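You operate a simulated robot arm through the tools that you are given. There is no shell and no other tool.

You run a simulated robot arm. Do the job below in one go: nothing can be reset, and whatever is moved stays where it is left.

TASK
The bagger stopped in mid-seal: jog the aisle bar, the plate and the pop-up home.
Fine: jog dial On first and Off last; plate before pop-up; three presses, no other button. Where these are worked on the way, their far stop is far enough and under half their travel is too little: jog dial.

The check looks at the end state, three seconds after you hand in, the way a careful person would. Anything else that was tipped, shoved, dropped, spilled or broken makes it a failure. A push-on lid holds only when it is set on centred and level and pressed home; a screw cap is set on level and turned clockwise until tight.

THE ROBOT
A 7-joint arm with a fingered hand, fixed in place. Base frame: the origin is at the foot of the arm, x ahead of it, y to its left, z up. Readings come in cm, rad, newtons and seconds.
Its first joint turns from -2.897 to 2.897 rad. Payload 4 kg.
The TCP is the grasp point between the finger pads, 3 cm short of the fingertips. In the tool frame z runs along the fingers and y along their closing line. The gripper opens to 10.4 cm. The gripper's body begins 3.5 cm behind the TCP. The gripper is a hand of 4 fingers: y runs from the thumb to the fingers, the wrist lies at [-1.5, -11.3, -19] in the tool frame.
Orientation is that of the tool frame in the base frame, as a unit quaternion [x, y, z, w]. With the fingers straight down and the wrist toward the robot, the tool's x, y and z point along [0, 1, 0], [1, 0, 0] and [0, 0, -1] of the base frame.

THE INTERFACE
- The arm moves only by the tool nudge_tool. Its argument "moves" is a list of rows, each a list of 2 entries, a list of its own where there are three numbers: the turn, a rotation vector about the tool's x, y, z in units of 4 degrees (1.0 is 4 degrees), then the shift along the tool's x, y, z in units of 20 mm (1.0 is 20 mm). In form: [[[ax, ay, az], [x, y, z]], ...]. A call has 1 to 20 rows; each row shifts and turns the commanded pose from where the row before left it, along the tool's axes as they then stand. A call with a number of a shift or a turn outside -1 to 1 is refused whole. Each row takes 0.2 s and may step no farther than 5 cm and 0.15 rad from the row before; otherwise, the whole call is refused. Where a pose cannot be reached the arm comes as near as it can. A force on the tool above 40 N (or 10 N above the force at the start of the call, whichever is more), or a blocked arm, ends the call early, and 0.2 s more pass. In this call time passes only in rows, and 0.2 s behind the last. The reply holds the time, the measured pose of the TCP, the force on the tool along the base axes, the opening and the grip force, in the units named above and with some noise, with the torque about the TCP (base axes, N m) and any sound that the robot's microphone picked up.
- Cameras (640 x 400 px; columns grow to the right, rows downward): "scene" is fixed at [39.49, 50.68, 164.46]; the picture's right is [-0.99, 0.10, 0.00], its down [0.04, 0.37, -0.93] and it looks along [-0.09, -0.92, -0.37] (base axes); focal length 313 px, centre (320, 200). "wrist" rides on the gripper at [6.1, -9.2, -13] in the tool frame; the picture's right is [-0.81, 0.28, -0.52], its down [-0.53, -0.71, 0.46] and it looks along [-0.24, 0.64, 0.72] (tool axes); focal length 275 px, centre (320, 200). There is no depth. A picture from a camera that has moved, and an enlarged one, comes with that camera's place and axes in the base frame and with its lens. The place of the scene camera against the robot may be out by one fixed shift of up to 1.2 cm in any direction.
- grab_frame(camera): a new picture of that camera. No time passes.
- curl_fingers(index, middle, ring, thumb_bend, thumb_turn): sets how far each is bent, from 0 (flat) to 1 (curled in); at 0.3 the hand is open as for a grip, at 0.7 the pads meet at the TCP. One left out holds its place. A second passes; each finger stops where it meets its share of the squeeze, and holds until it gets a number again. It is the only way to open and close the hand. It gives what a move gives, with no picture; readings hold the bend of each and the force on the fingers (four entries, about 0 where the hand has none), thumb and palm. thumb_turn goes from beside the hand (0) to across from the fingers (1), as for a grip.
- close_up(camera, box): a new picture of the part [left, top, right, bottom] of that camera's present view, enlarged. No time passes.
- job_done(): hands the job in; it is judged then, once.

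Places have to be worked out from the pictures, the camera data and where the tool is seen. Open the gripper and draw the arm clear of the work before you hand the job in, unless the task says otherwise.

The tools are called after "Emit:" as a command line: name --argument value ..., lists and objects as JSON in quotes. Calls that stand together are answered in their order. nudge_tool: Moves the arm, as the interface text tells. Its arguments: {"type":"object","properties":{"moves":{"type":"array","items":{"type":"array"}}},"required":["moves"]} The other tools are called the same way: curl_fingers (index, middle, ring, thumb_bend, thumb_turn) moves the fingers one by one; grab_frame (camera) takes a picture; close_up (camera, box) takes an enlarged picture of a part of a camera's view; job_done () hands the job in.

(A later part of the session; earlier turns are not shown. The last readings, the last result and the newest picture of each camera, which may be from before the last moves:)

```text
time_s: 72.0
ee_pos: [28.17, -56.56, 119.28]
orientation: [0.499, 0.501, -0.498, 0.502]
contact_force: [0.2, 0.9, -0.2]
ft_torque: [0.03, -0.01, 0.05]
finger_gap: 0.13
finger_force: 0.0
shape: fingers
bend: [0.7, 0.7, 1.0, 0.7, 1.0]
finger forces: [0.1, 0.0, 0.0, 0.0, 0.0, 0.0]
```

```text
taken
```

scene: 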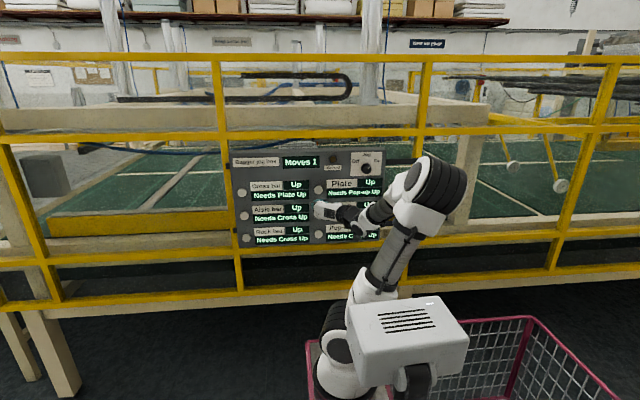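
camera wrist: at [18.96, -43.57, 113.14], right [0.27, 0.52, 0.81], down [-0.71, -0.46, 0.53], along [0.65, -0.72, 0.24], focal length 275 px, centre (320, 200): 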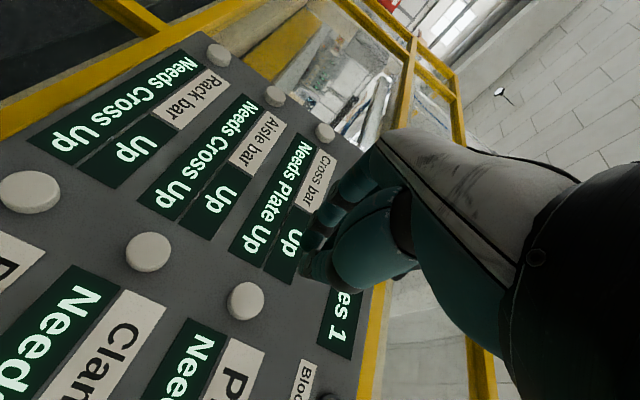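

Plate's button measures (28.0, 119.2), right in line with the beak, and its display is visible this time. I'll advance to about 1 cm short of it.

Emit:
nudge_tool --moves '[[[0, 0, 0], [0.02, -0.1, 0.86]], [[0, 0, 0], [0, 0, 0.86]], [[0, 0, 0], [0, 0, 0.86]], [[0, 0, 0], [0, 0, 0.86]], [[0, 0, 0], [0, 0, 0.86]], [[0, 0, 0], [0, 0, 0.86]], [[0, 0, 0], [0, 0, 0.86]]]'

Emit:
grab_frame --camera "wrist"

Emit:
close_up --camera "scene" --box '[225, 140, 395, 250]'

```text
time_s: 73.6
ee_pos: [28.11, -68.51, 119.19]
orientation: [0.498, 0.502, -0.499, 0.501]
contact_force: [0.0, -0.1, 0.2]
ft_torque: [0.0, 0.0, -0.01]
finger_gap: 0.14
finger_force: 0.0
shape: fingers
bend: [0.7, 0.7, 1.0, 0.7, 1.0]
finger forces: [0.0, 0.0, 0.1, 0.0, 0.0, 0.1]
```

```text
taken
camera wrist: at [18.83, -55.63, 113.04], right [0.27, 0.52, 0.81], down [-0.71, -0.46, 0.53], along [0.65, -0.72, 0.24], focal length 275 px, centre (320, 200)
```

wrist: 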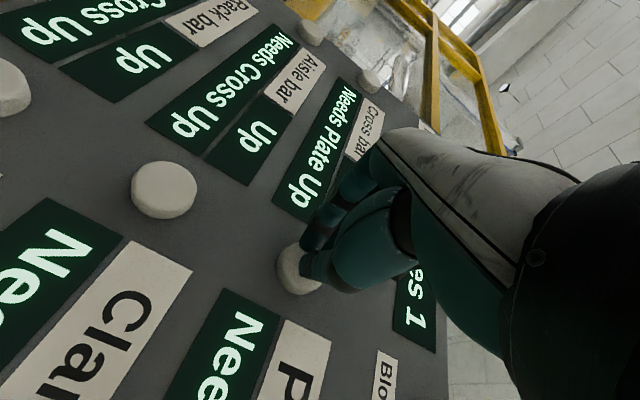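

```text
3.64 times, centred on (310, 195) of scene
camera zoom: at [39.49, 50.68, 164.46], right [-0.99, 0.1, 0.0], down [0.04, 0.37, -0.93], along [-0.09, -0.92, -0.37], focal length 1137 px, centre (356, 218)
```

zoom: 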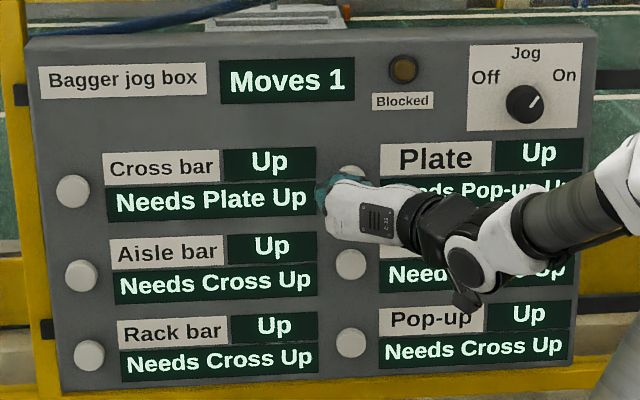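

The beak is square on Plate with no other button near it. I'll press in small steps as before and look at the display while it is held.

Emit:
nudge_tool --moves '[[[0, 0, 0], [0, 0, 0.15]], [[0, 0, 0], [0, 0, 0.15]], [[0, 0, 0], [0, 0, 0.15]], [[0, 0, 0], [0, 0, 0.1]]]'

Emit:
close_up --camera "scene" --box '[225, 140, 395, 250]'

```text
time_s: 74.6
ee_pos: [28.12, -69.5, 119.17]
orientation: [0.498, 0.502, -0.498, 0.502]
contact_force: [-0.1, 2.4, -0.5]
ft_torque: [0.01, 0.0, -0.06]
finger_gap: 0.13
finger_force: 0.9
shape: fingers
bend: [0.7, 0.7, 1.0, 0.7, 1.0]
finger forces: [0.0, 0.0, 0.1, 0.0, 2.0, 0.0]
```

```text
3.64 times, centred on (310, 195) of scene
camera zoom: at [39.49, 50.68, 164.46], right [-0.99, 0.1, 0.0], down [0.04, 0.37, -0.93], along [-0.09, -0.92, -0.37], focal length 1137 px, centre (356, 218)
```

zoom: 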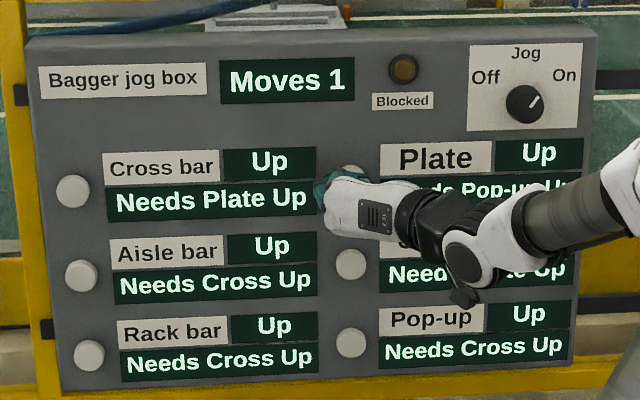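

The thumb tip is in contact at 2.4 N, with no click yet. I'll push a little further, through the click.

Emit:
nudge_tool --moves '[[[0, 0, 0], [0, 0, 0.1]], [[0, 0, 0], [0, 0, 0.1]]]'

Emit:
close_up --camera "scene" --box '[225, 140, 395, 250]'

```text
time_s: 75.2
ee_pos: [28.24, -69.83, 119.23]
orientation: [0.498, 0.502, -0.498, 0.502]
contact_force: [-1.5, 7.7, -0.2]
ft_torque: [0.02, 0.01, -0.15]
finger_gap: 0.07
finger_force: 3.5
shape: fingers
bend: [0.7, 0.7, 1.0, 0.7, 1.0]
finger forces: [0.0, 0.1, 0.0, 0.0, 7.6, 0.0]
heard: click
```

```text
3.64 times, centred on (310, 195) of scene
camera zoom: at [39.49, 50.68, 164.46], right [-0.99, 0.1, 0.0], down [0.04, 0.37, -0.93], along [-0.09, -0.92, -0.37], focal length 1137 px, centre (356, 218)
```

zoom: 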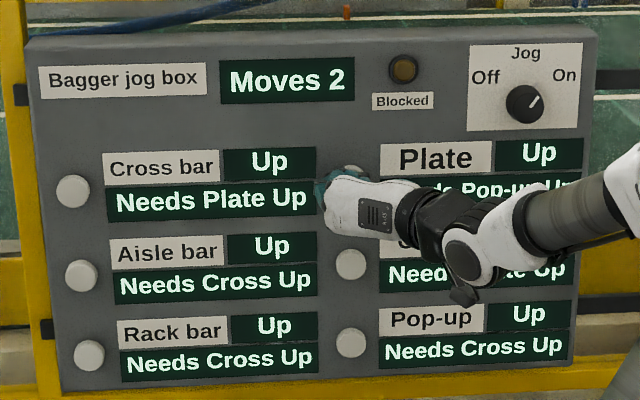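

Click, and Moves 2, with Plate still reading Up while held. Since it's a jog box, I'll keep the button down a little longer to see whether holding moves the display.

Emit:
nudge_tool --moves '[[[0, 0, 0], [0, 0, 0]], [[0, 0, 0], [0, 0, 0]], [[0, 0, 0], [0, 0, 0]], [[0, 0, 0], [0, 0, 0]]]'

Emit:
close_up --camera "scene" --box '[225, 140, 395, 250]'

```text
time_s: 76.2
ee_pos: [28.16, -69.82, 119.28]
orientation: [0.499, 0.502, -0.498, 0.501]
contact_force: [-2.1, 8.9, -0.4]
ft_torque: [0.06, 0.02, -0.15]
finger_gap: 0.05
finger_force: 4.1
shape: fingers
bend: [0.7, 0.7, 1.0, 0.7, 1.0]
finger forces: [0.0, 0.0, 0.1, 0.0, 8.2, 0.1]
```

```text
3.64 times, centred on (310, 195) of scene
camera zoom: at [39.49, 50.68, 164.46], right [-0.99, 0.1, 0.0], down [0.04, 0.37, -0.93], along [-0.09, -0.92, -0.37], focal length 1137 px, centre (356, 218)
```

zoom: 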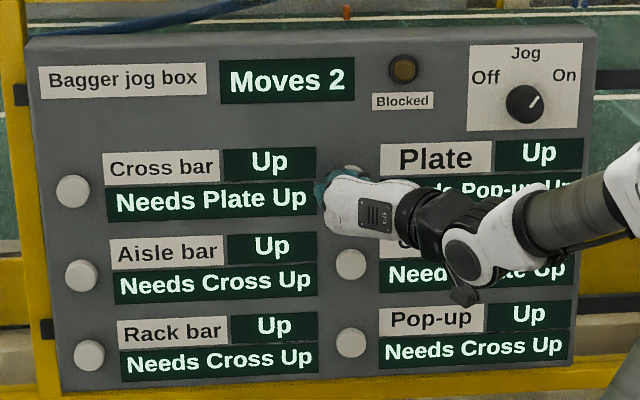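

Holding makes no difference: the counter moved to 2 but the status fields stay Up, so they evidently don't respond to the press directly. I'll release and back off.

Emit:
nudge_tool --moves '[[[0, 0, 0], [0, 0, -0.6]], [[0, 0, 0], [0, 0, -0.9]], [[0, 0, 0], [0, 0, -0.9]], [[0, 0, 0], [0, 0, -0.9]], [[0, 0, 0], [0, 0, -0.9]], [[0, 0, 0], [0, 0, -0.9]], [[0, 0, 0], [0, 0, -0.9]]]'

Emit:
grab_frame --camera "wrist"

Emit:
grab_frame --camera "scene"

Emit:
close_up --camera "scene" --box '[225, 140, 395, 250]'

```text
time_s: 77.8
ee_pos: [28.17, -58.14, 119.12]
orientation: [0.498, 0.502, -0.497, 0.502]
contact_force: [-0.3, -0.5, 0.1]
ft_torque: [-0.02, 0.01, 0.03]
finger_gap: 0.14
finger_force: 0.1
shape: fingers
bend: [0.7, 0.7, 1.0, 0.7, 1.0]
finger forces: [0.0, 0.0, 0.1, 0.1, 0.0, 0.1]
```

```text
taken
camera wrist: at [18.89, -45.18, 113.07], right [0.27, 0.52, 0.81], down [-0.71, -0.46, 0.53], along [0.65, -0.72, 0.24], focal length 275 px, centre (320, 200)
```

wrist: 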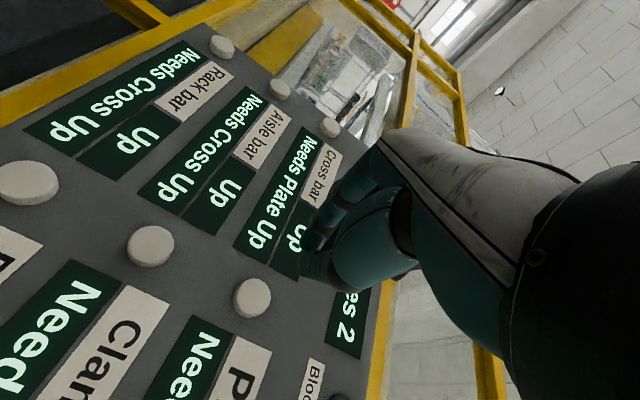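

```text
taken
```

scene: 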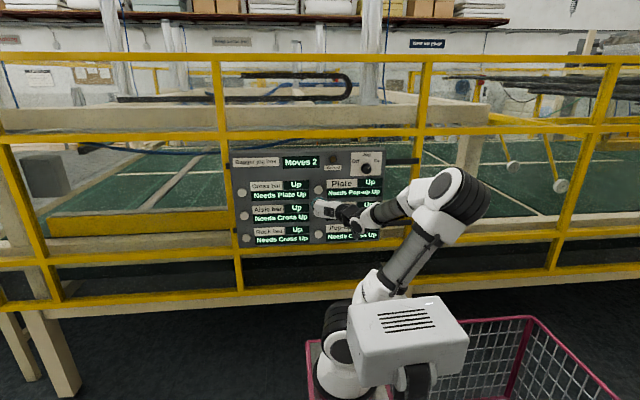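

```text
3.64 times, centred on (310, 195) of scene
camera zoom: at [39.49, 50.68, 164.46], right [-0.99, 0.1, 0.0], down [0.04, 0.37, -0.93], along [-0.09, -0.92, -0.37], focal length 1137 px, centre (356, 218)
```

zoom: 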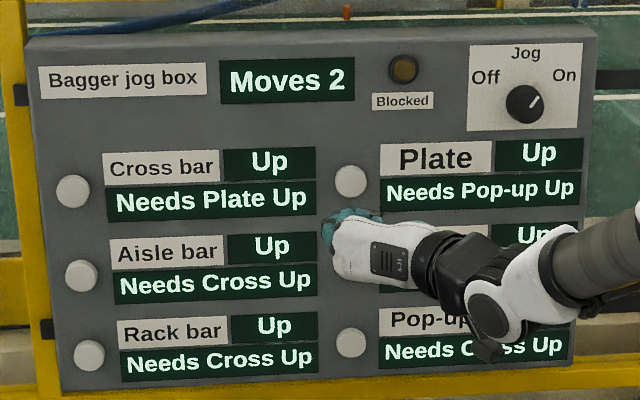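

The pattern is consistent: each press advances Moves, Blocked stays dark, and the status fields don't refresh. Next is Pop-up, 21 cm straight below; I'll move down at this standoff.

Emit:
nudge_tool --moves '[[[0, 0, 0], [0.97, 0, 0]], [[0, 0, 0], [0.97, 0, 0]], [[0, 0, 0], [0.97, 0, 0]], [[0, 0, 0], [0.97, 0, 0]], [[0, 0, 0], [0.97, 0, 0]], [[0, 0, 0], [0.97, 0, 0]], [[0, 0, 0], [0.97, 0, 0]], [[0, 0, 0], [0.97, 0, 0]], [[0, 0, 0], [0.97, 0, 0]], [[0, 0, 0], [0.97, 0, 0]], [[0, 0, 0], [0.97, 0, 0]]]'

Emit:
grab_frame --camera "wrist"

Emit:
grab_frame --camera "scene"

Emit:
close_up --camera "scene" --box '[225, 140, 395, 250]'

```text
time_s: 80.2
ee_pos: [28.04, -58.09, 97.8]
orientation: [0.497, 0.502, -0.498, 0.503]
contact_force: [-0.2, 0.5, -0.8]
ft_torque: [0.01, 0.0, -0.02]
finger_gap: 0.12
finger_force: 0.0
shape: fingers
bend: [0.7, 0.7, 1.0, 0.7, 1.0]
finger forces: [0.0, 0.0, 0.0, 0.0, 0.0, 0.1]
```

```text
taken
camera wrist: at [18.77, -45.14, 91.7], right [0.27, 0.52, 0.81], down [-0.71, -0.46, 0.53], along [0.65, -0.72, 0.24], focal length 275 px, centre (320, 200)
```

wrist: 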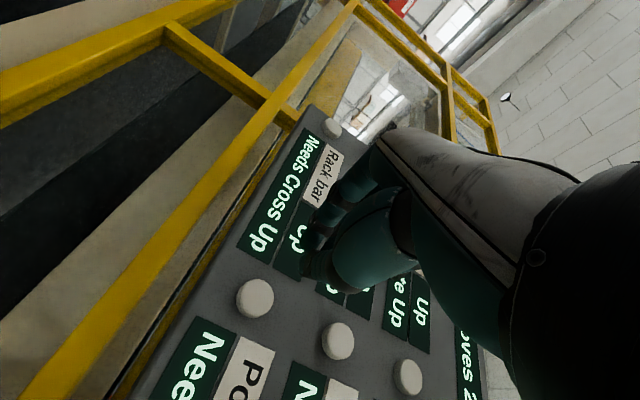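

```text
taken
```

scene: 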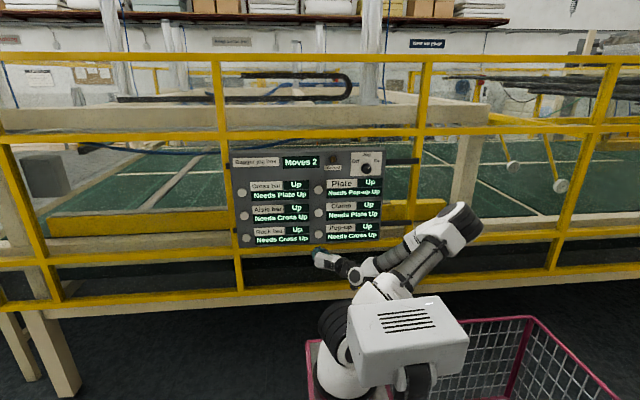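

```text
3.64 times, centred on (310, 195) of scene
camera zoom: at [39.49, 50.68, 164.46], right [-0.99, 0.1, 0.0], down [0.04, 0.37, -0.93], along [-0.09, -0.92, -0.37], focal length 1137 px, centre (356, 218)
```

zoom: 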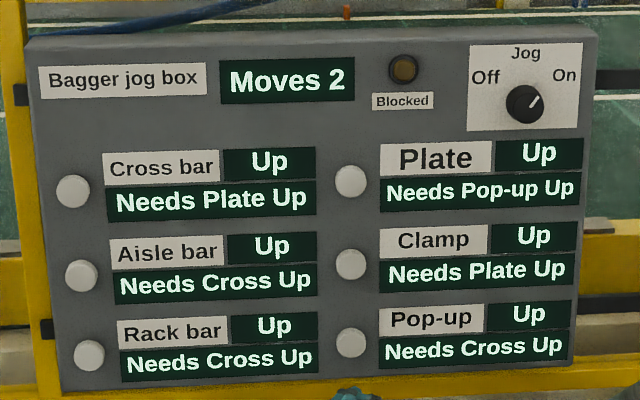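

Emit:
close_up --camera "wrist" --box '[180, 240, 340, 360]'

```text
3.33 times, centred on (260, 300) of wrist
camera zoom: at [18.77, -45.14, 91.7], right [0.27, 0.52, 0.81], down [-0.71, -0.46, 0.53], along [0.65, -0.72, 0.24], focal length 918 px, centre (520, -133)
```

zoom: 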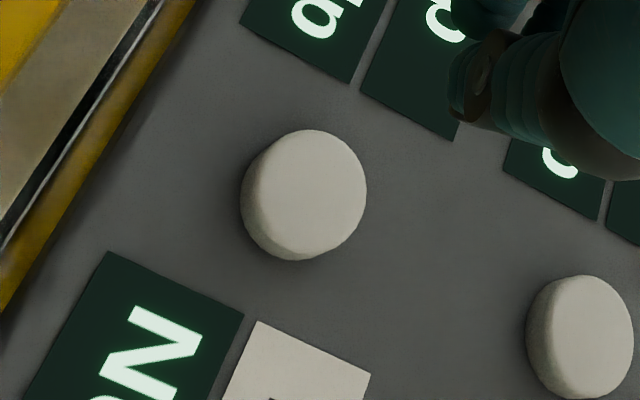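

The Pop-up button's face centre measures (28.1, 98.35), so I'll raise 0.5 cm while advancing to about 1 cm short of it.

Emit:
nudge_tool --moves '[[[0, 0, 0], [-0.25, 0, 0.88]], [[0, 0, 0], [0, 0, 0.88]], [[0, 0, 0], [0, 0, 0.88]], [[0, 0, 0], [0, 0, 0.88]], [[0, 0, 0], [0, 0, 0.88]], [[0, 0, 0], [0, 0, 0.85]]]'

Emit:
grab_frame --camera "wrist"

Emit:
close_up --camera "scene" --box '[225, 140, 395, 250]'

```text
time_s: 81.6
ee_pos: [28.14, -68.65, 98.52]
orientation: [0.498, 0.501, -0.499, 0.502]
contact_force: [-0.1, 1.0, 0.2]
ft_torque: [-0.03, -0.04, 0.03]
finger_gap: 0.1
finger_force: 0.0
shape: fingers
bend: [0.7, 0.7, 1.0, 0.7, 1.0]
finger forces: [0.0, 0.1, 0.0, 0.0, 0.1, 0.0]
```

```text
taken
camera wrist: at [18.87, -55.69, 92.33], right [0.27, 0.52, 0.81], down [-0.71, -0.46, 0.53], along [0.65, -0.72, 0.24], focal length 275 px, centre (320, 200)
```

wrist: 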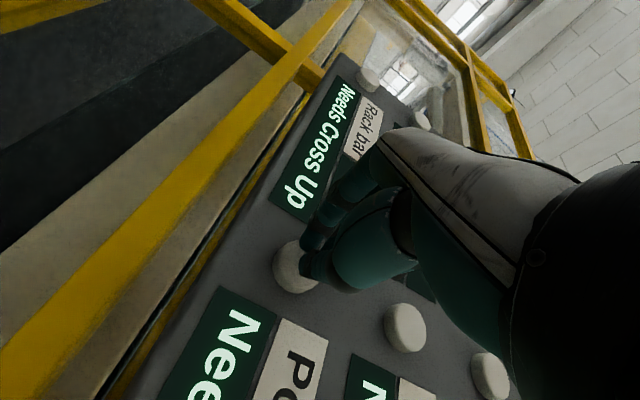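

```text
3.64 times, centred on (310, 195) of scene
camera zoom: at [39.49, 50.68, 164.46], right [-0.99, 0.1, 0.0], down [0.04, 0.37, -0.93], along [-0.09, -0.92, -0.37], focal length 1137 px, centre (356, 218)
```

zoom: 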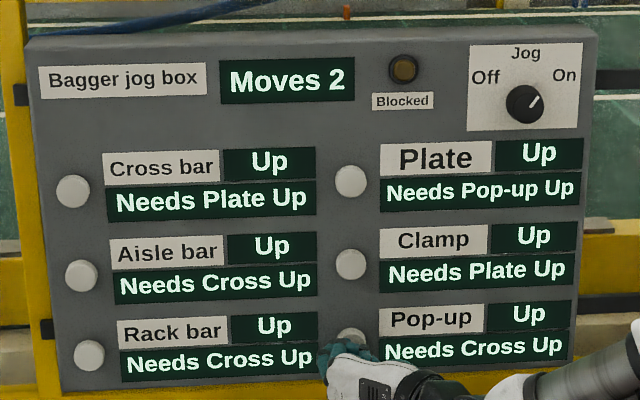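

The beak is square on Pop-up and clear of the others. Plate has already been pressed, so the order is right; pressing now in small steps.

Emit:
nudge_tool --moves '[[[0, 0, 0], [0, 0, 0.15]], [[0, 0, 0], [0, 0, 0.15]], [[0, 0, 0], [0, 0, 0.15]], [[0, 0, 0], [0, 0, 0.1]]]'

Emit:
close_up --camera "scene" --box '[225, 140, 395, 250]'

```text
time_s: 82.6
ee_pos: [28.07, -69.6, 98.38]
orientation: [0.498, 0.502, -0.498, 0.502]
contact_force: [-1.4, 2.5, 0.2]
ft_torque: [0.04, -0.01, -0.05]
finger_gap: 0.1
finger_force: 0.8
shape: fingers
bend: [0.7, 0.7, 1.0, 0.7, 1.0]
finger forces: [0.0, 0.0, 0.0, 0.0, 2.5, 0.0]
heard: click
```

```text
3.64 times, centred on (310, 195) of scene
camera zoom: at [39.49, 50.68, 164.46], right [-0.99, 0.1, 0.0], down [0.04, 0.37, -0.93], along [-0.09, -0.92, -0.37], focal length 1137 px, centre (356, 218)
```

zoom: 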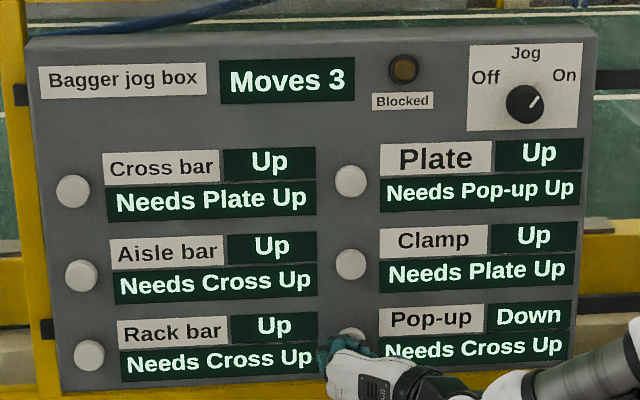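

This time the display did change: Pop-up reads Down and Moves 3. I'll release straight away and then look at whether the Aisle and Plate fields follow.

Emit:
nudge_tool --moves '[[[0, 0, 0], [0, 0, -0.6]], [[0, 0, 0], [0, 0, -0.9]], [[0, 0, 0], [0, 0, -0.9]], [[0, 0, 0], [0, 0, -0.9]], [[0, 0, 0], [0, 0, -0.9]], [[0, 0, 0], [0, 0, -0.9]], [[0, 0, 0], [0, 0, -0.9]]]'

Emit:
close_up --camera "scene" --box '[225, 140, 395, 250]'

Emit:
grab_frame --camera "wrist"

Emit:
grab_frame --camera "scene"

```text
time_s: 84.2
ee_pos: [28.09, -57.83, 98.39]
orientation: [0.498, 0.502, -0.498, 0.502]
contact_force: [-0.2, -0.5, 0.0]
ft_torque: [0.04, 0.03, 0.05]
finger_gap: 0.14
finger_force: 0.0
shape: fingers
bend: [0.7, 0.7, 1.0, 0.7, 1.0]
finger forces: [0.0, 0.0, 0.1, 0.1, 0.0, 0.1]
```

```text
3.64 times, centred on (310, 195) of scene
camera zoom: at [39.49, 50.68, 164.46], right [-0.99, 0.1, 0.0], down [0.04, 0.37, -0.93], along [-0.09, -0.92, -0.37], focal length 1137 px, centre (356, 218)
```

zoom: 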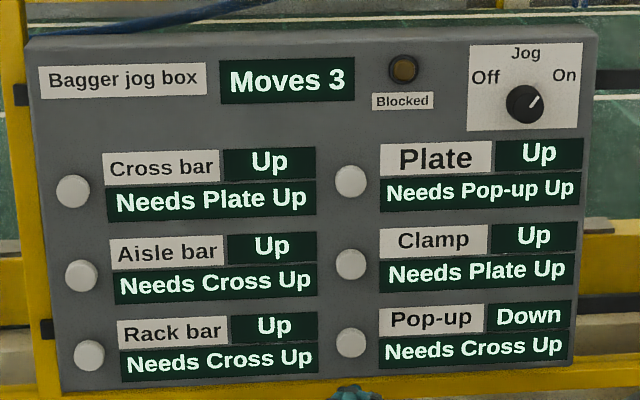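

```text
taken
camera wrist: at [18.79, -44.82, 92.15], right [0.27, 0.52, 0.81], down [-0.71, -0.46, 0.53], along [0.65, -0.72, 0.24], focal length 275 px, centre (320, 200)
```

wrist: 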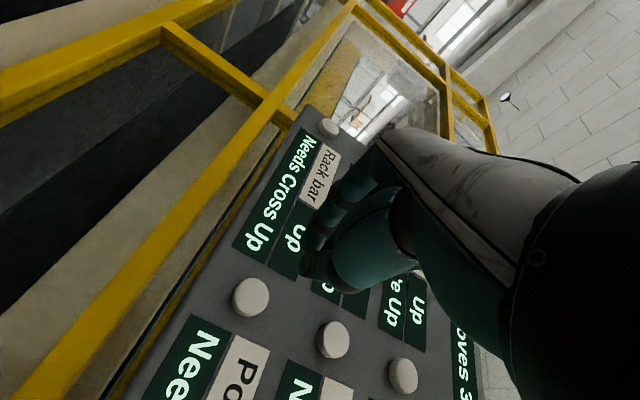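

```text
taken
```

scene: 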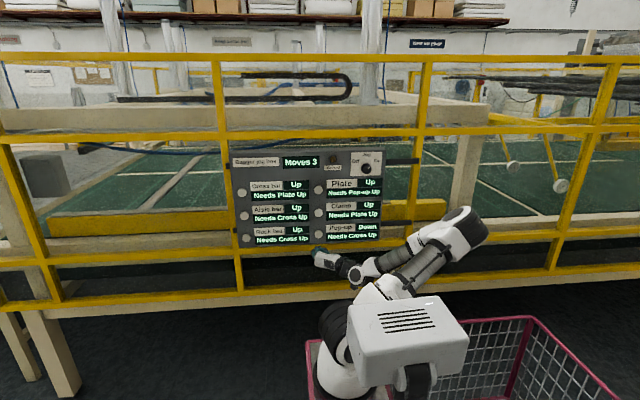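

Pop-up reads Down, while Aisle and Plate still show Up even though each press was accepted (Moves 1, 2, 3, never Blocked). A further press would break the three-press rule, so I won't repeat any; the remaining step is the dial to Off, and I'll re-read the displays after that. Moving back in front of the dial with a +16° roll.

Emit:
nudge_tool --moves '[[[0, 0, 0], [-0.99, -0.667, -0.05]], [[0, 0, 0], [-0.99, -0.667, -0.05]], [[0, 0, 0], [-0.99, -0.667, -0.05]], [[0, 0, 0], [-0.99, -0.667, -0.05]], [[0, 0, 0], [-0.99, -0.667, -0.05]], [[0, 0, 0], [-0.99, -0.667, -0.05]], [[0, 0, 0], [-0.99, -0.667, -0.05]], [[0, 0, 0], [-0.99, -0.667, -0.05]], [[0, 0, 0], [-0.99, -0.667, -0.05]], [[0, 0, 0], [-0.99, -0.667, -0.05]], [[0, 0, 0], [-0.99, -0.667, -0.05]], [[0, 0, 0], [-0.99, -0.667, -0.05]], [[0, 0, 0], [-0.99, -0.667, -0.05]], [[0, 0, 0], [-0.99, -0.667, -0.05]], [[0, 0, 0], [-0.99, -0.667, -0.05]], [[0, 0, 1], [0, 0, 0]], [[0, 0, 1], [0, 0, 0]], [[0, 0, 1], [0, 0, 0]], [[0, 0, 1], [0, 0, 0]]]'

Emit:
grab_frame --camera "wrist"

Emit:
grab_frame --camera "scene"

Emit:
close_up --camera "scene" --box '[225, 140, 395, 250]'

```text
time_s: 88.2
ee_pos: [8.04, -56.23, 128.14]
orientation: [0.563, 0.427, -0.424, 0.566]
contact_force: [-0.2, -0.5, 0.2]
ft_torque: [-0.02, -0.01, 0.01]
finger_gap: 0.09
finger_force: 0.0
shape: fingers
bend: [0.7, 0.7, 1.0, 0.7, 1.0]
finger forces: [0.1, 0.0, 0.0, 0.0, 0.1, 0.0]
```

```text
taken
camera wrist: at [0.82, -43.25, 119.7], right [0.04, 0.52, 0.85], down [-0.83, -0.46, 0.32], along [0.56, -0.72, 0.41], focal length 275 px, centre (320, 200)
```

wrist: 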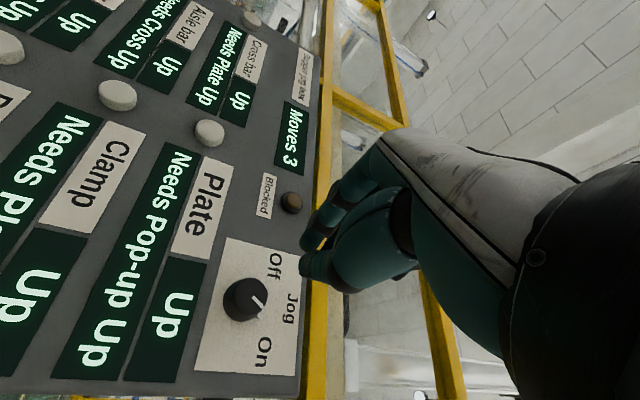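

```text
taken
```

scene: 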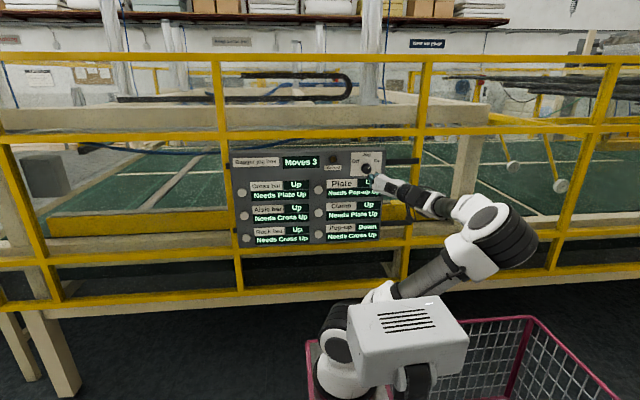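

```text
3.64 times, centred on (310, 195) of scene
camera zoom: at [39.49, 50.68, 164.46], right [-0.99, 0.1, 0.0], down [0.04, 0.37, -0.93], along [-0.09, -0.92, -0.37], focal length 1137 px, centre (356, 218)
```

zoom: 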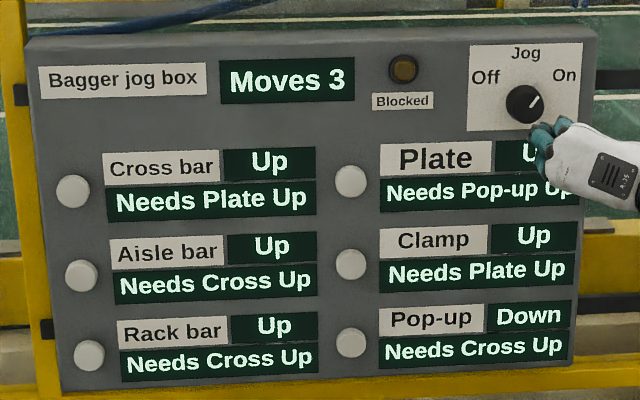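

I'm back on the dial axis (8.0, 128.1) with a roll of about 17°. I'll open the fingers here, clear of the knob, then advance in to straddle it.

Emit:
curl_fingers --index 0.3 --middle 0.3 --ring 0.3 --thumb_bend 0.3 --thumb_turn 1

Emit:
nudge_tool --moves '[[[0, 0, 0], [0, 0, 1]], [[0, 0, 0], [0, 0, 1]], [[0, 0, 0], [0, 0, 1]], [[0, 0, 0], [0, 0, 1]], [[0, 0, 0], [0, 0, 1]], [[0, 0, 0], [0, 0, 0.5]]]'

Emit:
close_up --camera "wrist" --box '[200, 180, 400, 380]'

Emit:
close_up --camera "scene" --box '[340, 140, 420, 200]'

```text
time_s: 89.2
ee_pos: [8.06, -56.33, 128.15]
orientation: [0.564, 0.427, -0.423, 0.566]
contact_force: [-0.1, 0.3, -0.6]
ft_torque: [-0.02, 0.01, -0.06]
finger_gap: 10.27
finger_force: 0.0
shape: fingers
bend: [0.3, 0.3, 0.3, 0.3, 0.98]
finger forces: [0.0, 0.1, 0.0, 0.1, 0.0, 0.0]
```

```text
time_s: 90.6
ee_pos: [8.41, -67.35, 128.01]
orientation: [0.563, 0.429, -0.423, 0.566]
contact_force: [0.0, 0.2, 1.0]
ft_torque: [0.02, -0.03, 0.0]
finger_gap: 10.27
finger_force: 0.0
shape: fingers
bend: [0.3, 0.3, 0.3, 0.3, 0.98]
finger forces: [0.0, 0.0, 0.1, 0.0, 0.0, 0.0]
```

```text
2.00 times, centred on (300, 280) of wrist
camera zoom: at [1.09, -54.32, 119.6], right [0.04, 0.52, 0.85], down [-0.83, -0.46, 0.32], along [0.56, -0.72, 0.41], focal length 551 px, centre (360, 40)
```

zoom: 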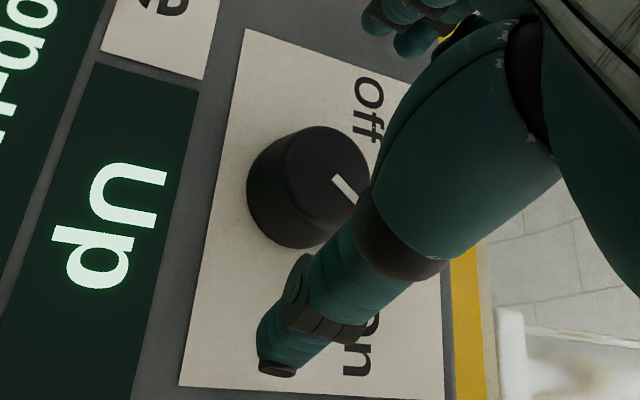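

```text
6.67 times, centred on (380, 170) of scene
camera zoom: at [39.49, 50.68, 164.46], right [-0.99, 0.1, 0.0], down [0.04, 0.37, -0.93], along [-0.09, -0.92, -0.37], focal length 2085 px, centre (-80, 400)
```

zoom: 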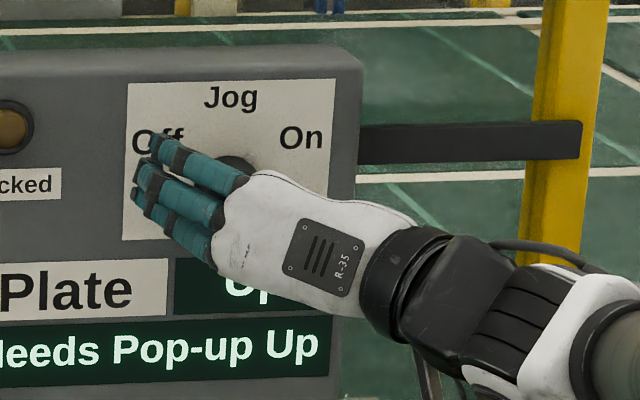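

The knob lies between thumb and fingers. I'll make a small lateral correction and ease in to the same depth that worked before (y≈-70.1).

Emit:
nudge_tool --moves '[[[0, 0, 0], [-0.08, -0.12, 0.35]], [[0, 0, 0], [0, 0, 0.35]], [[0, 0, 0], [0, 0, 0.35]], [[0, 0, 0], [0, 0, 0.35]]]'

Emit:
close_up --camera "wrist" --box '[200, 150, 440, 380]'

```text
time_s: 91.6
ee_pos: [7.9, -70.18, 128.11]
orientation: [0.563, 0.428, -0.424, 0.565]
contact_force: [0.6, -0.2, -0.6]
ft_torque: [-0.03, 0.01, 0.0]
finger_gap: 10.26
finger_force: 0.1
shape: fingers
bend: [0.3, 0.3, 0.3, 0.3, 0.98]
finger forces: [0.0, 0.0, 0.0, 0.0, 0.1, 0.0]
```

```text
1.74 times, centred on (320, 265) of wrist
camera zoom: at [0.71, -57.18, 119.74], right [0.04, 0.52, 0.85], down [-0.83, -0.46, 0.32], along [0.56, -0.72, 0.41], focal length 479 px, centre (320, 87)
```

zoom: 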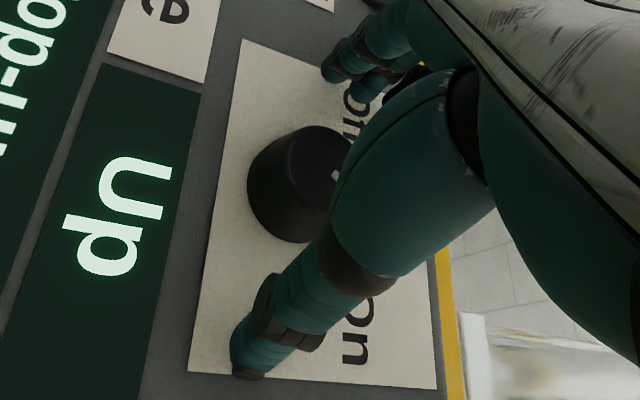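

The tips straddle the knob with no panel contact. Closing onto it.

Emit:
curl_fingers --index 0.68 --middle 0.68 --ring 0.68 --thumb_bend 0.68

Emit:
close_up --camera "wrist" --box '[200, 150, 440, 380]'

```text
time_s: 92.6
ee_pos: [8.18, -70.15, 128.23]
orientation: [0.563, 0.428, -0.423, 0.567]
contact_force: [5.7, 0.6, 2.0]
ft_torque: [-0.09, -0.02, 0.13]
finger_gap: 3.41
finger_force: 12.0
shape: fingers
bend: [0.58, 0.61, 0.68, 0.58, 1.0]
finger forces: [7.3, 7.3, 0.0, 0.0, 8.8, 0.0]
```

```text
1.74 times, centred on (320, 265) of wrist
camera zoom: at [0.8, -57.17, 119.77], right [0.04, 0.52, 0.85], down [-0.83, -0.46, 0.32], along [0.56, -0.72, 0.41], focal length 479 px, centre (320, 87)
```

zoom: 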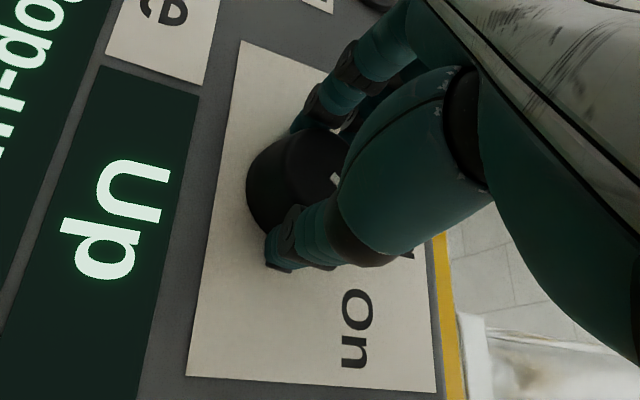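

The grip matches the first one (7–9 N per contact). I'll turn counter-clockwise toward Off, 60° first.

Emit:
nudge_tool --moves '[[[0, 0, -1], [0, 0, 0]], [[0, 0, -1], [0, 0, 0]], [[0, 0, -1], [0, 0, 0]], [[0, 0, -1], [0, 0, 0]], [[0, 0, -1], [0, 0, 0]], [[0, 0, -1], [0, 0, 0]], [[0, 0, -1], [0, 0, 0]], [[0, 0, -1], [0, 0, 0]], [[0, 0, -1], [0, 0, 0]], [[0, 0, -1], [0, 0, 0]], [[0, 0, -1], [0, 0, 0]], [[0, 0, -1], [0, 0, 0]], [[0, 0, -1], [0, 0, 0]], [[0, 0, -1], [0, 0, 0]], [[0, 0, -1], [0, 0, 0]]]'

Emit:
close_up --camera "wrist" --box '[200, 150, 440, 380]'

Emit:
close_up --camera "scene" --box '[225, 140, 395, 250]'

```text
time_s: 95.8
ee_pos: [7.93, -70.14, 128.12]
orientation: [0.274, 0.652, -0.65, 0.278]
contact_force: [7.3, -6.1, -1.4]
ft_torque: [0.05, 0.01, 0.25]
finger_gap: 3.41
finger_force: 11.4
shape: fingers
bend: [0.57, 0.61, 0.68, 0.59, 1.0]
finger forces: [6.1, 8.3, 0.1, 0.0, 7.7, 0.1]
```

```text
1.74 times, centred on (320, 265) of wrist
camera zoom: at [-3.03, -57.09, 130.1], right [0.76, 0.52, 0.39], down [-0.14, -0.46, 0.88], along [0.64, -0.72, -0.27], focal length 479 px, centre (320, 87)
```

zoom: 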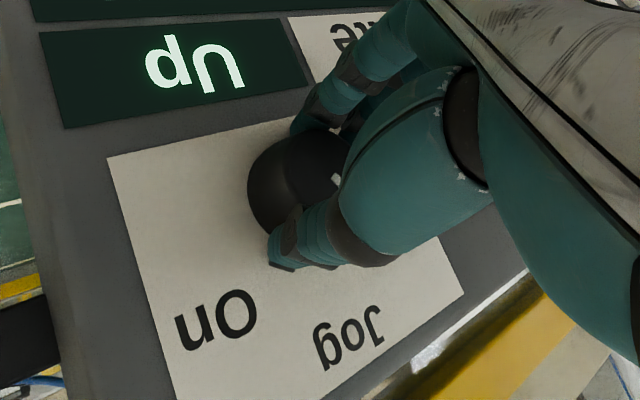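

```text
3.64 times, centred on (310, 195) of scene
camera zoom: at [39.49, 50.68, 164.46], right [-0.99, 0.1, 0.0], down [0.04, 0.37, -0.93], along [-0.09, -0.92, -0.37], focal length 1137 px, centre (356, 218)
```

zoom: 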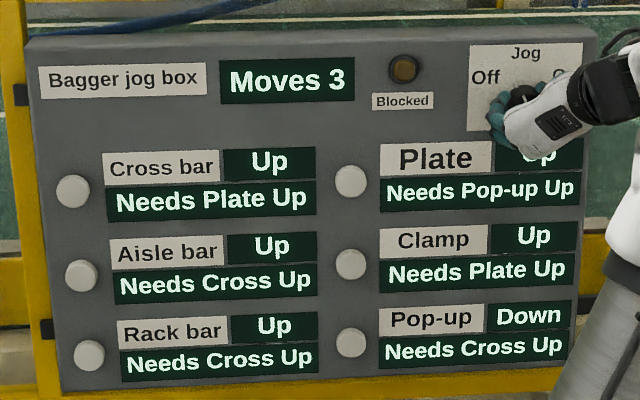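

The knob has followed the full 60° with no slip. I'll keep going toward the Off stop.

Emit:
nudge_tool --moves '[[[0, 0, -1], [0, 0, 0]], [[0, 0, -1], [0, 0, 0]], [[0, 0, -1], [0, 0, 0]], [[0, 0, -1], [0, 0, 0]], [[0, 0, -1], [0, 0, 0]]]'

Emit:
close_up --camera "wrist" --box '[200, 150, 440, 380]'

Emit:
close_up --camera "scene" --box '[340, 140, 420, 200]'

```text
time_s: 97.0
ee_pos: [8.09, -70.05, 128.05]
orientation: [0.156, 0.689, -0.689, 0.162]
contact_force: [10.5, -1.3, 2.3]
ft_torque: [-0.06, -0.29, 0.29]
finger_gap: 3.33
finger_force: 12.6
shape: fingers
bend: [0.58, 0.62, 0.68, 0.59, 1.0]
finger forces: [6.0, 10.1, 0.0, 0.1, 9.5, 0.0]
```

```text
1.74 times, centred on (320, 265) of wrist
camera zoom: at [-1.61, -57.12, 133.66], right [0.84, 0.52, 0.11], down [0.17, -0.45, 0.87], along [0.51, -0.72, -0.47], focal length 479 px, centre (320, 87)
```

zoom: 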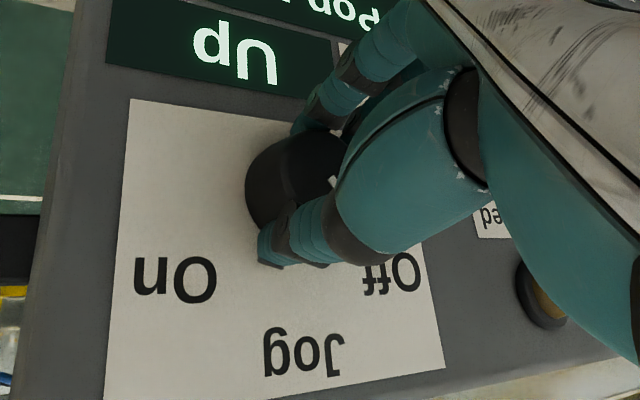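

```text
6.67 times, centred on (380, 170) of scene
camera zoom: at [39.49, 50.68, 164.46], right [-0.99, 0.1, 0.0], down [0.04, 0.37, -0.93], along [-0.09, -0.92, -0.37], focal length 2085 px, centre (-80, 400)
```

zoom: 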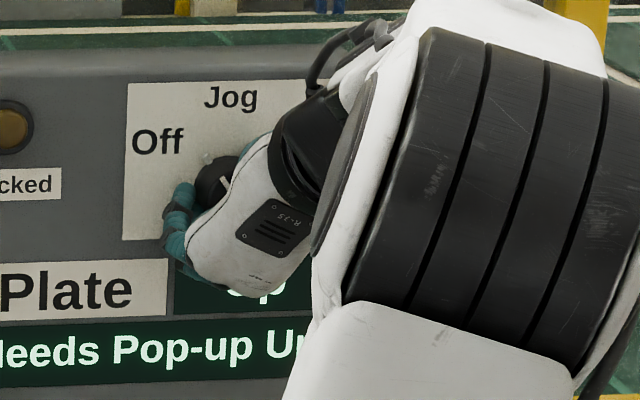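

Torque about the dial axis reads −0.29 N·m, the same size as at the On stop, so the dial is against the Off stop. I'll release and back away.

Emit:
curl_fingers --index 0.3 --middle 0.3 --ring 0.3 --thumb_bend 0.3

Emit:
nudge_tool --moves '[[[0, 0, 0], [0, 0, -0.5]], [[0, 0, 0], [0, 0, -1]], [[0, 0, 0], [0, 0, -1]], [[0, 0, 0], [0, 0, -1]], [[0, 0, 0], [0, 0, -1]], [[0, 0, 0], [0, 0, -1]], [[0, 0, 0], [0, 0, -1]], [[0, 0, 0], [0, 0, -1]]]'

Emit:
grab_frame --camera "wrist"

Emit:
close_up --camera "scene" --box '[225, 140, 395, 250]'

Emit:
grab_frame --camera "scene"

```text
time_s: 98.0
ee_pos: [7.86, -70.03, 128.12]
orientation: [0.157, 0.689, -0.689, 0.161]
contact_force: [-0.7, 0.3, -1.6]
ft_torque: [-0.01, 0.0, 0.03]
finger_gap: 10.24
finger_force: 0.2
shape: fingers
bend: [0.3, 0.3, 0.3, 0.3, 0.98]
finger forces: [0.0, 0.1, 0.0, 0.0, 0.1, 0.0]
```

```text
time_s: 99.8
ee_pos: [7.8, -55.21, 128.11]
orientation: [0.158, 0.689, -0.689, 0.161]
contact_force: [0.4, -0.3, 0.3]
ft_torque: [0.03, -0.01, 0.0]
finger_gap: 10.3
finger_force: 0.1
shape: fingers
bend: [0.3, 0.3, 0.3, 0.3, 0.97]
finger forces: [0.1, 0.0, 0.0, 0.1, 0.0, 0.1]
```

```text
taken
camera wrist: at [-1.93, -42.28, 133.63], right [0.85, 0.52, 0.11], down [0.17, -0.45, 0.87], along [0.51, -0.72, -0.47], focal length 275 px, centre (320, 200)
```

wrist: 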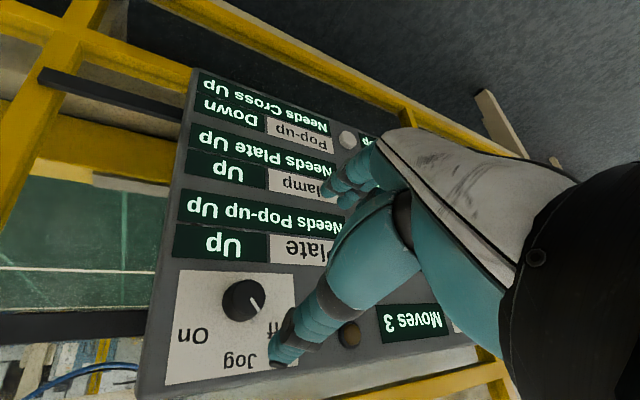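

```text
3.64 times, centred on (310, 195) of scene
camera zoom: at [39.49, 50.68, 164.46], right [-0.99, 0.1, 0.0], down [0.04, 0.37, -0.93], along [-0.09, -0.92, -0.37], focal length 1137 px, centre (356, 218)
```

zoom: 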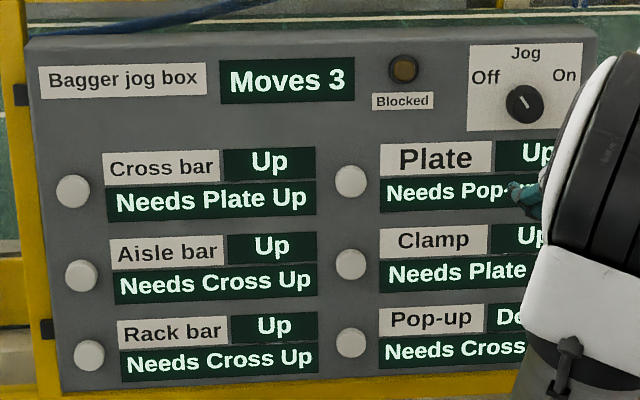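

```text
taken
```

scene: 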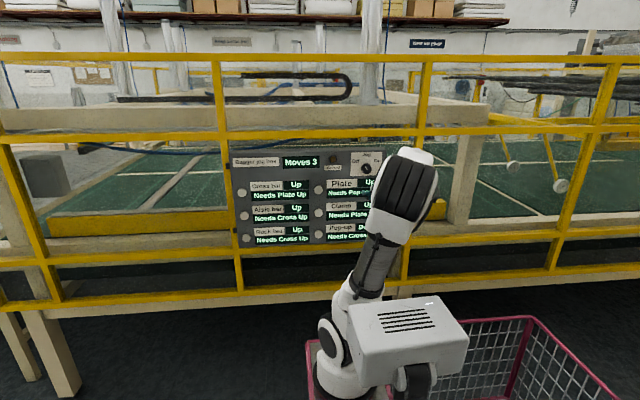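

The dial is back at Off (pointer as at the start), Moves 3, Blocked dark, no other button touched. I'll draw the hand well clear and take a last full look at the panel.

Emit:
nudge_tool --moves '[[[0, 0, 0], [0, 0, -1]], [[0, 0, 0], [0, 0, -1]], [[0, 0, 0], [0, 0, -1]], [[0, 0, 0], [0, 0, -1]], [[0, 0, 0], [0, 0, -1]], [[0, 0, 1], [0, 0, -1]], [[0, 0, 1], [0, 0, -1]], [[0, 0, 1], [0, 0, 0]], [[0, 0, 1], [0, 0, 0]], [[0, 0, 1], [0, 0, 0]], [[0, 0, 1], [0, 0, 0]], [[0, 0, 1], [0, 0, 0]], [[0, 0, 1], [0, 0, 0]], [[0, 0, 1], [0, 0, 0]], [[0, 0, 1], [0, 0, 0]]]'

Emit:
grab_frame --camera "scene"

Emit:
close_up --camera "scene" --box '[225, 140, 395, 250]'

Emit:
grab_frame --camera "wrist"

```text
time_s: 103.0
ee_pos: [7.74, -41.17, 128.13]
orientation: [0.385, 0.594, -0.591, 0.387]
contact_force: [0.2, -0.5, 0.5]
ft_torque: [-0.04, 0.02, -0.04]
finger_gap: 10.28
finger_force: 0.1
shape: fingers
bend: [0.3, 0.3, 0.3, 0.3, 0.97]
finger forces: [0.0, 0.0, 0.0, 0.1, 0.0, 0.0]
```

```text
taken
```

scene: 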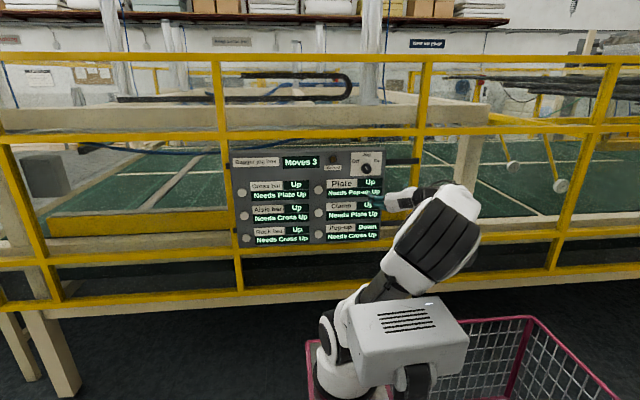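

```text
3.64 times, centred on (310, 195) of scene
camera zoom: at [39.49, 50.68, 164.46], right [-0.99, 0.1, 0.0], down [0.04, 0.37, -0.93], along [-0.09, -0.92, -0.37], focal length 1137 px, centre (356, 218)
```

zoom: 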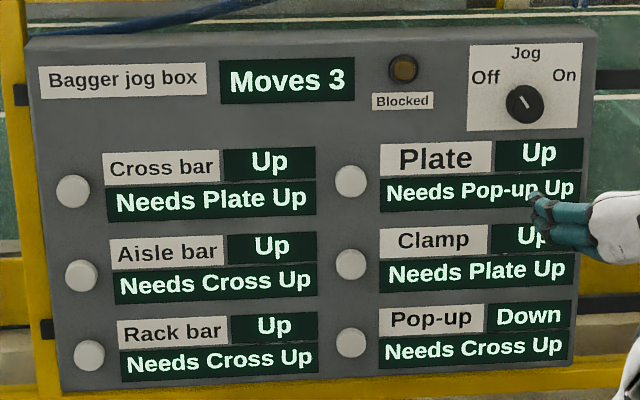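

```text
taken
camera wrist: at [-3.28, -28.11, 126.28], right [0.58, 0.52, 0.63], down [-0.43, -0.46, 0.78], along [0.69, -0.72, -0.04], focal length 275 px, centre (320, 200)
```

wrist: 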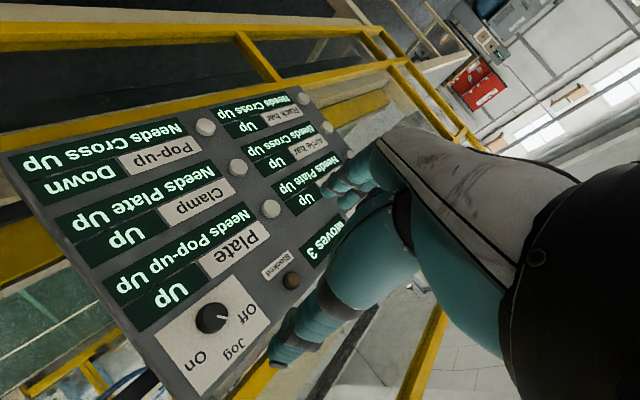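

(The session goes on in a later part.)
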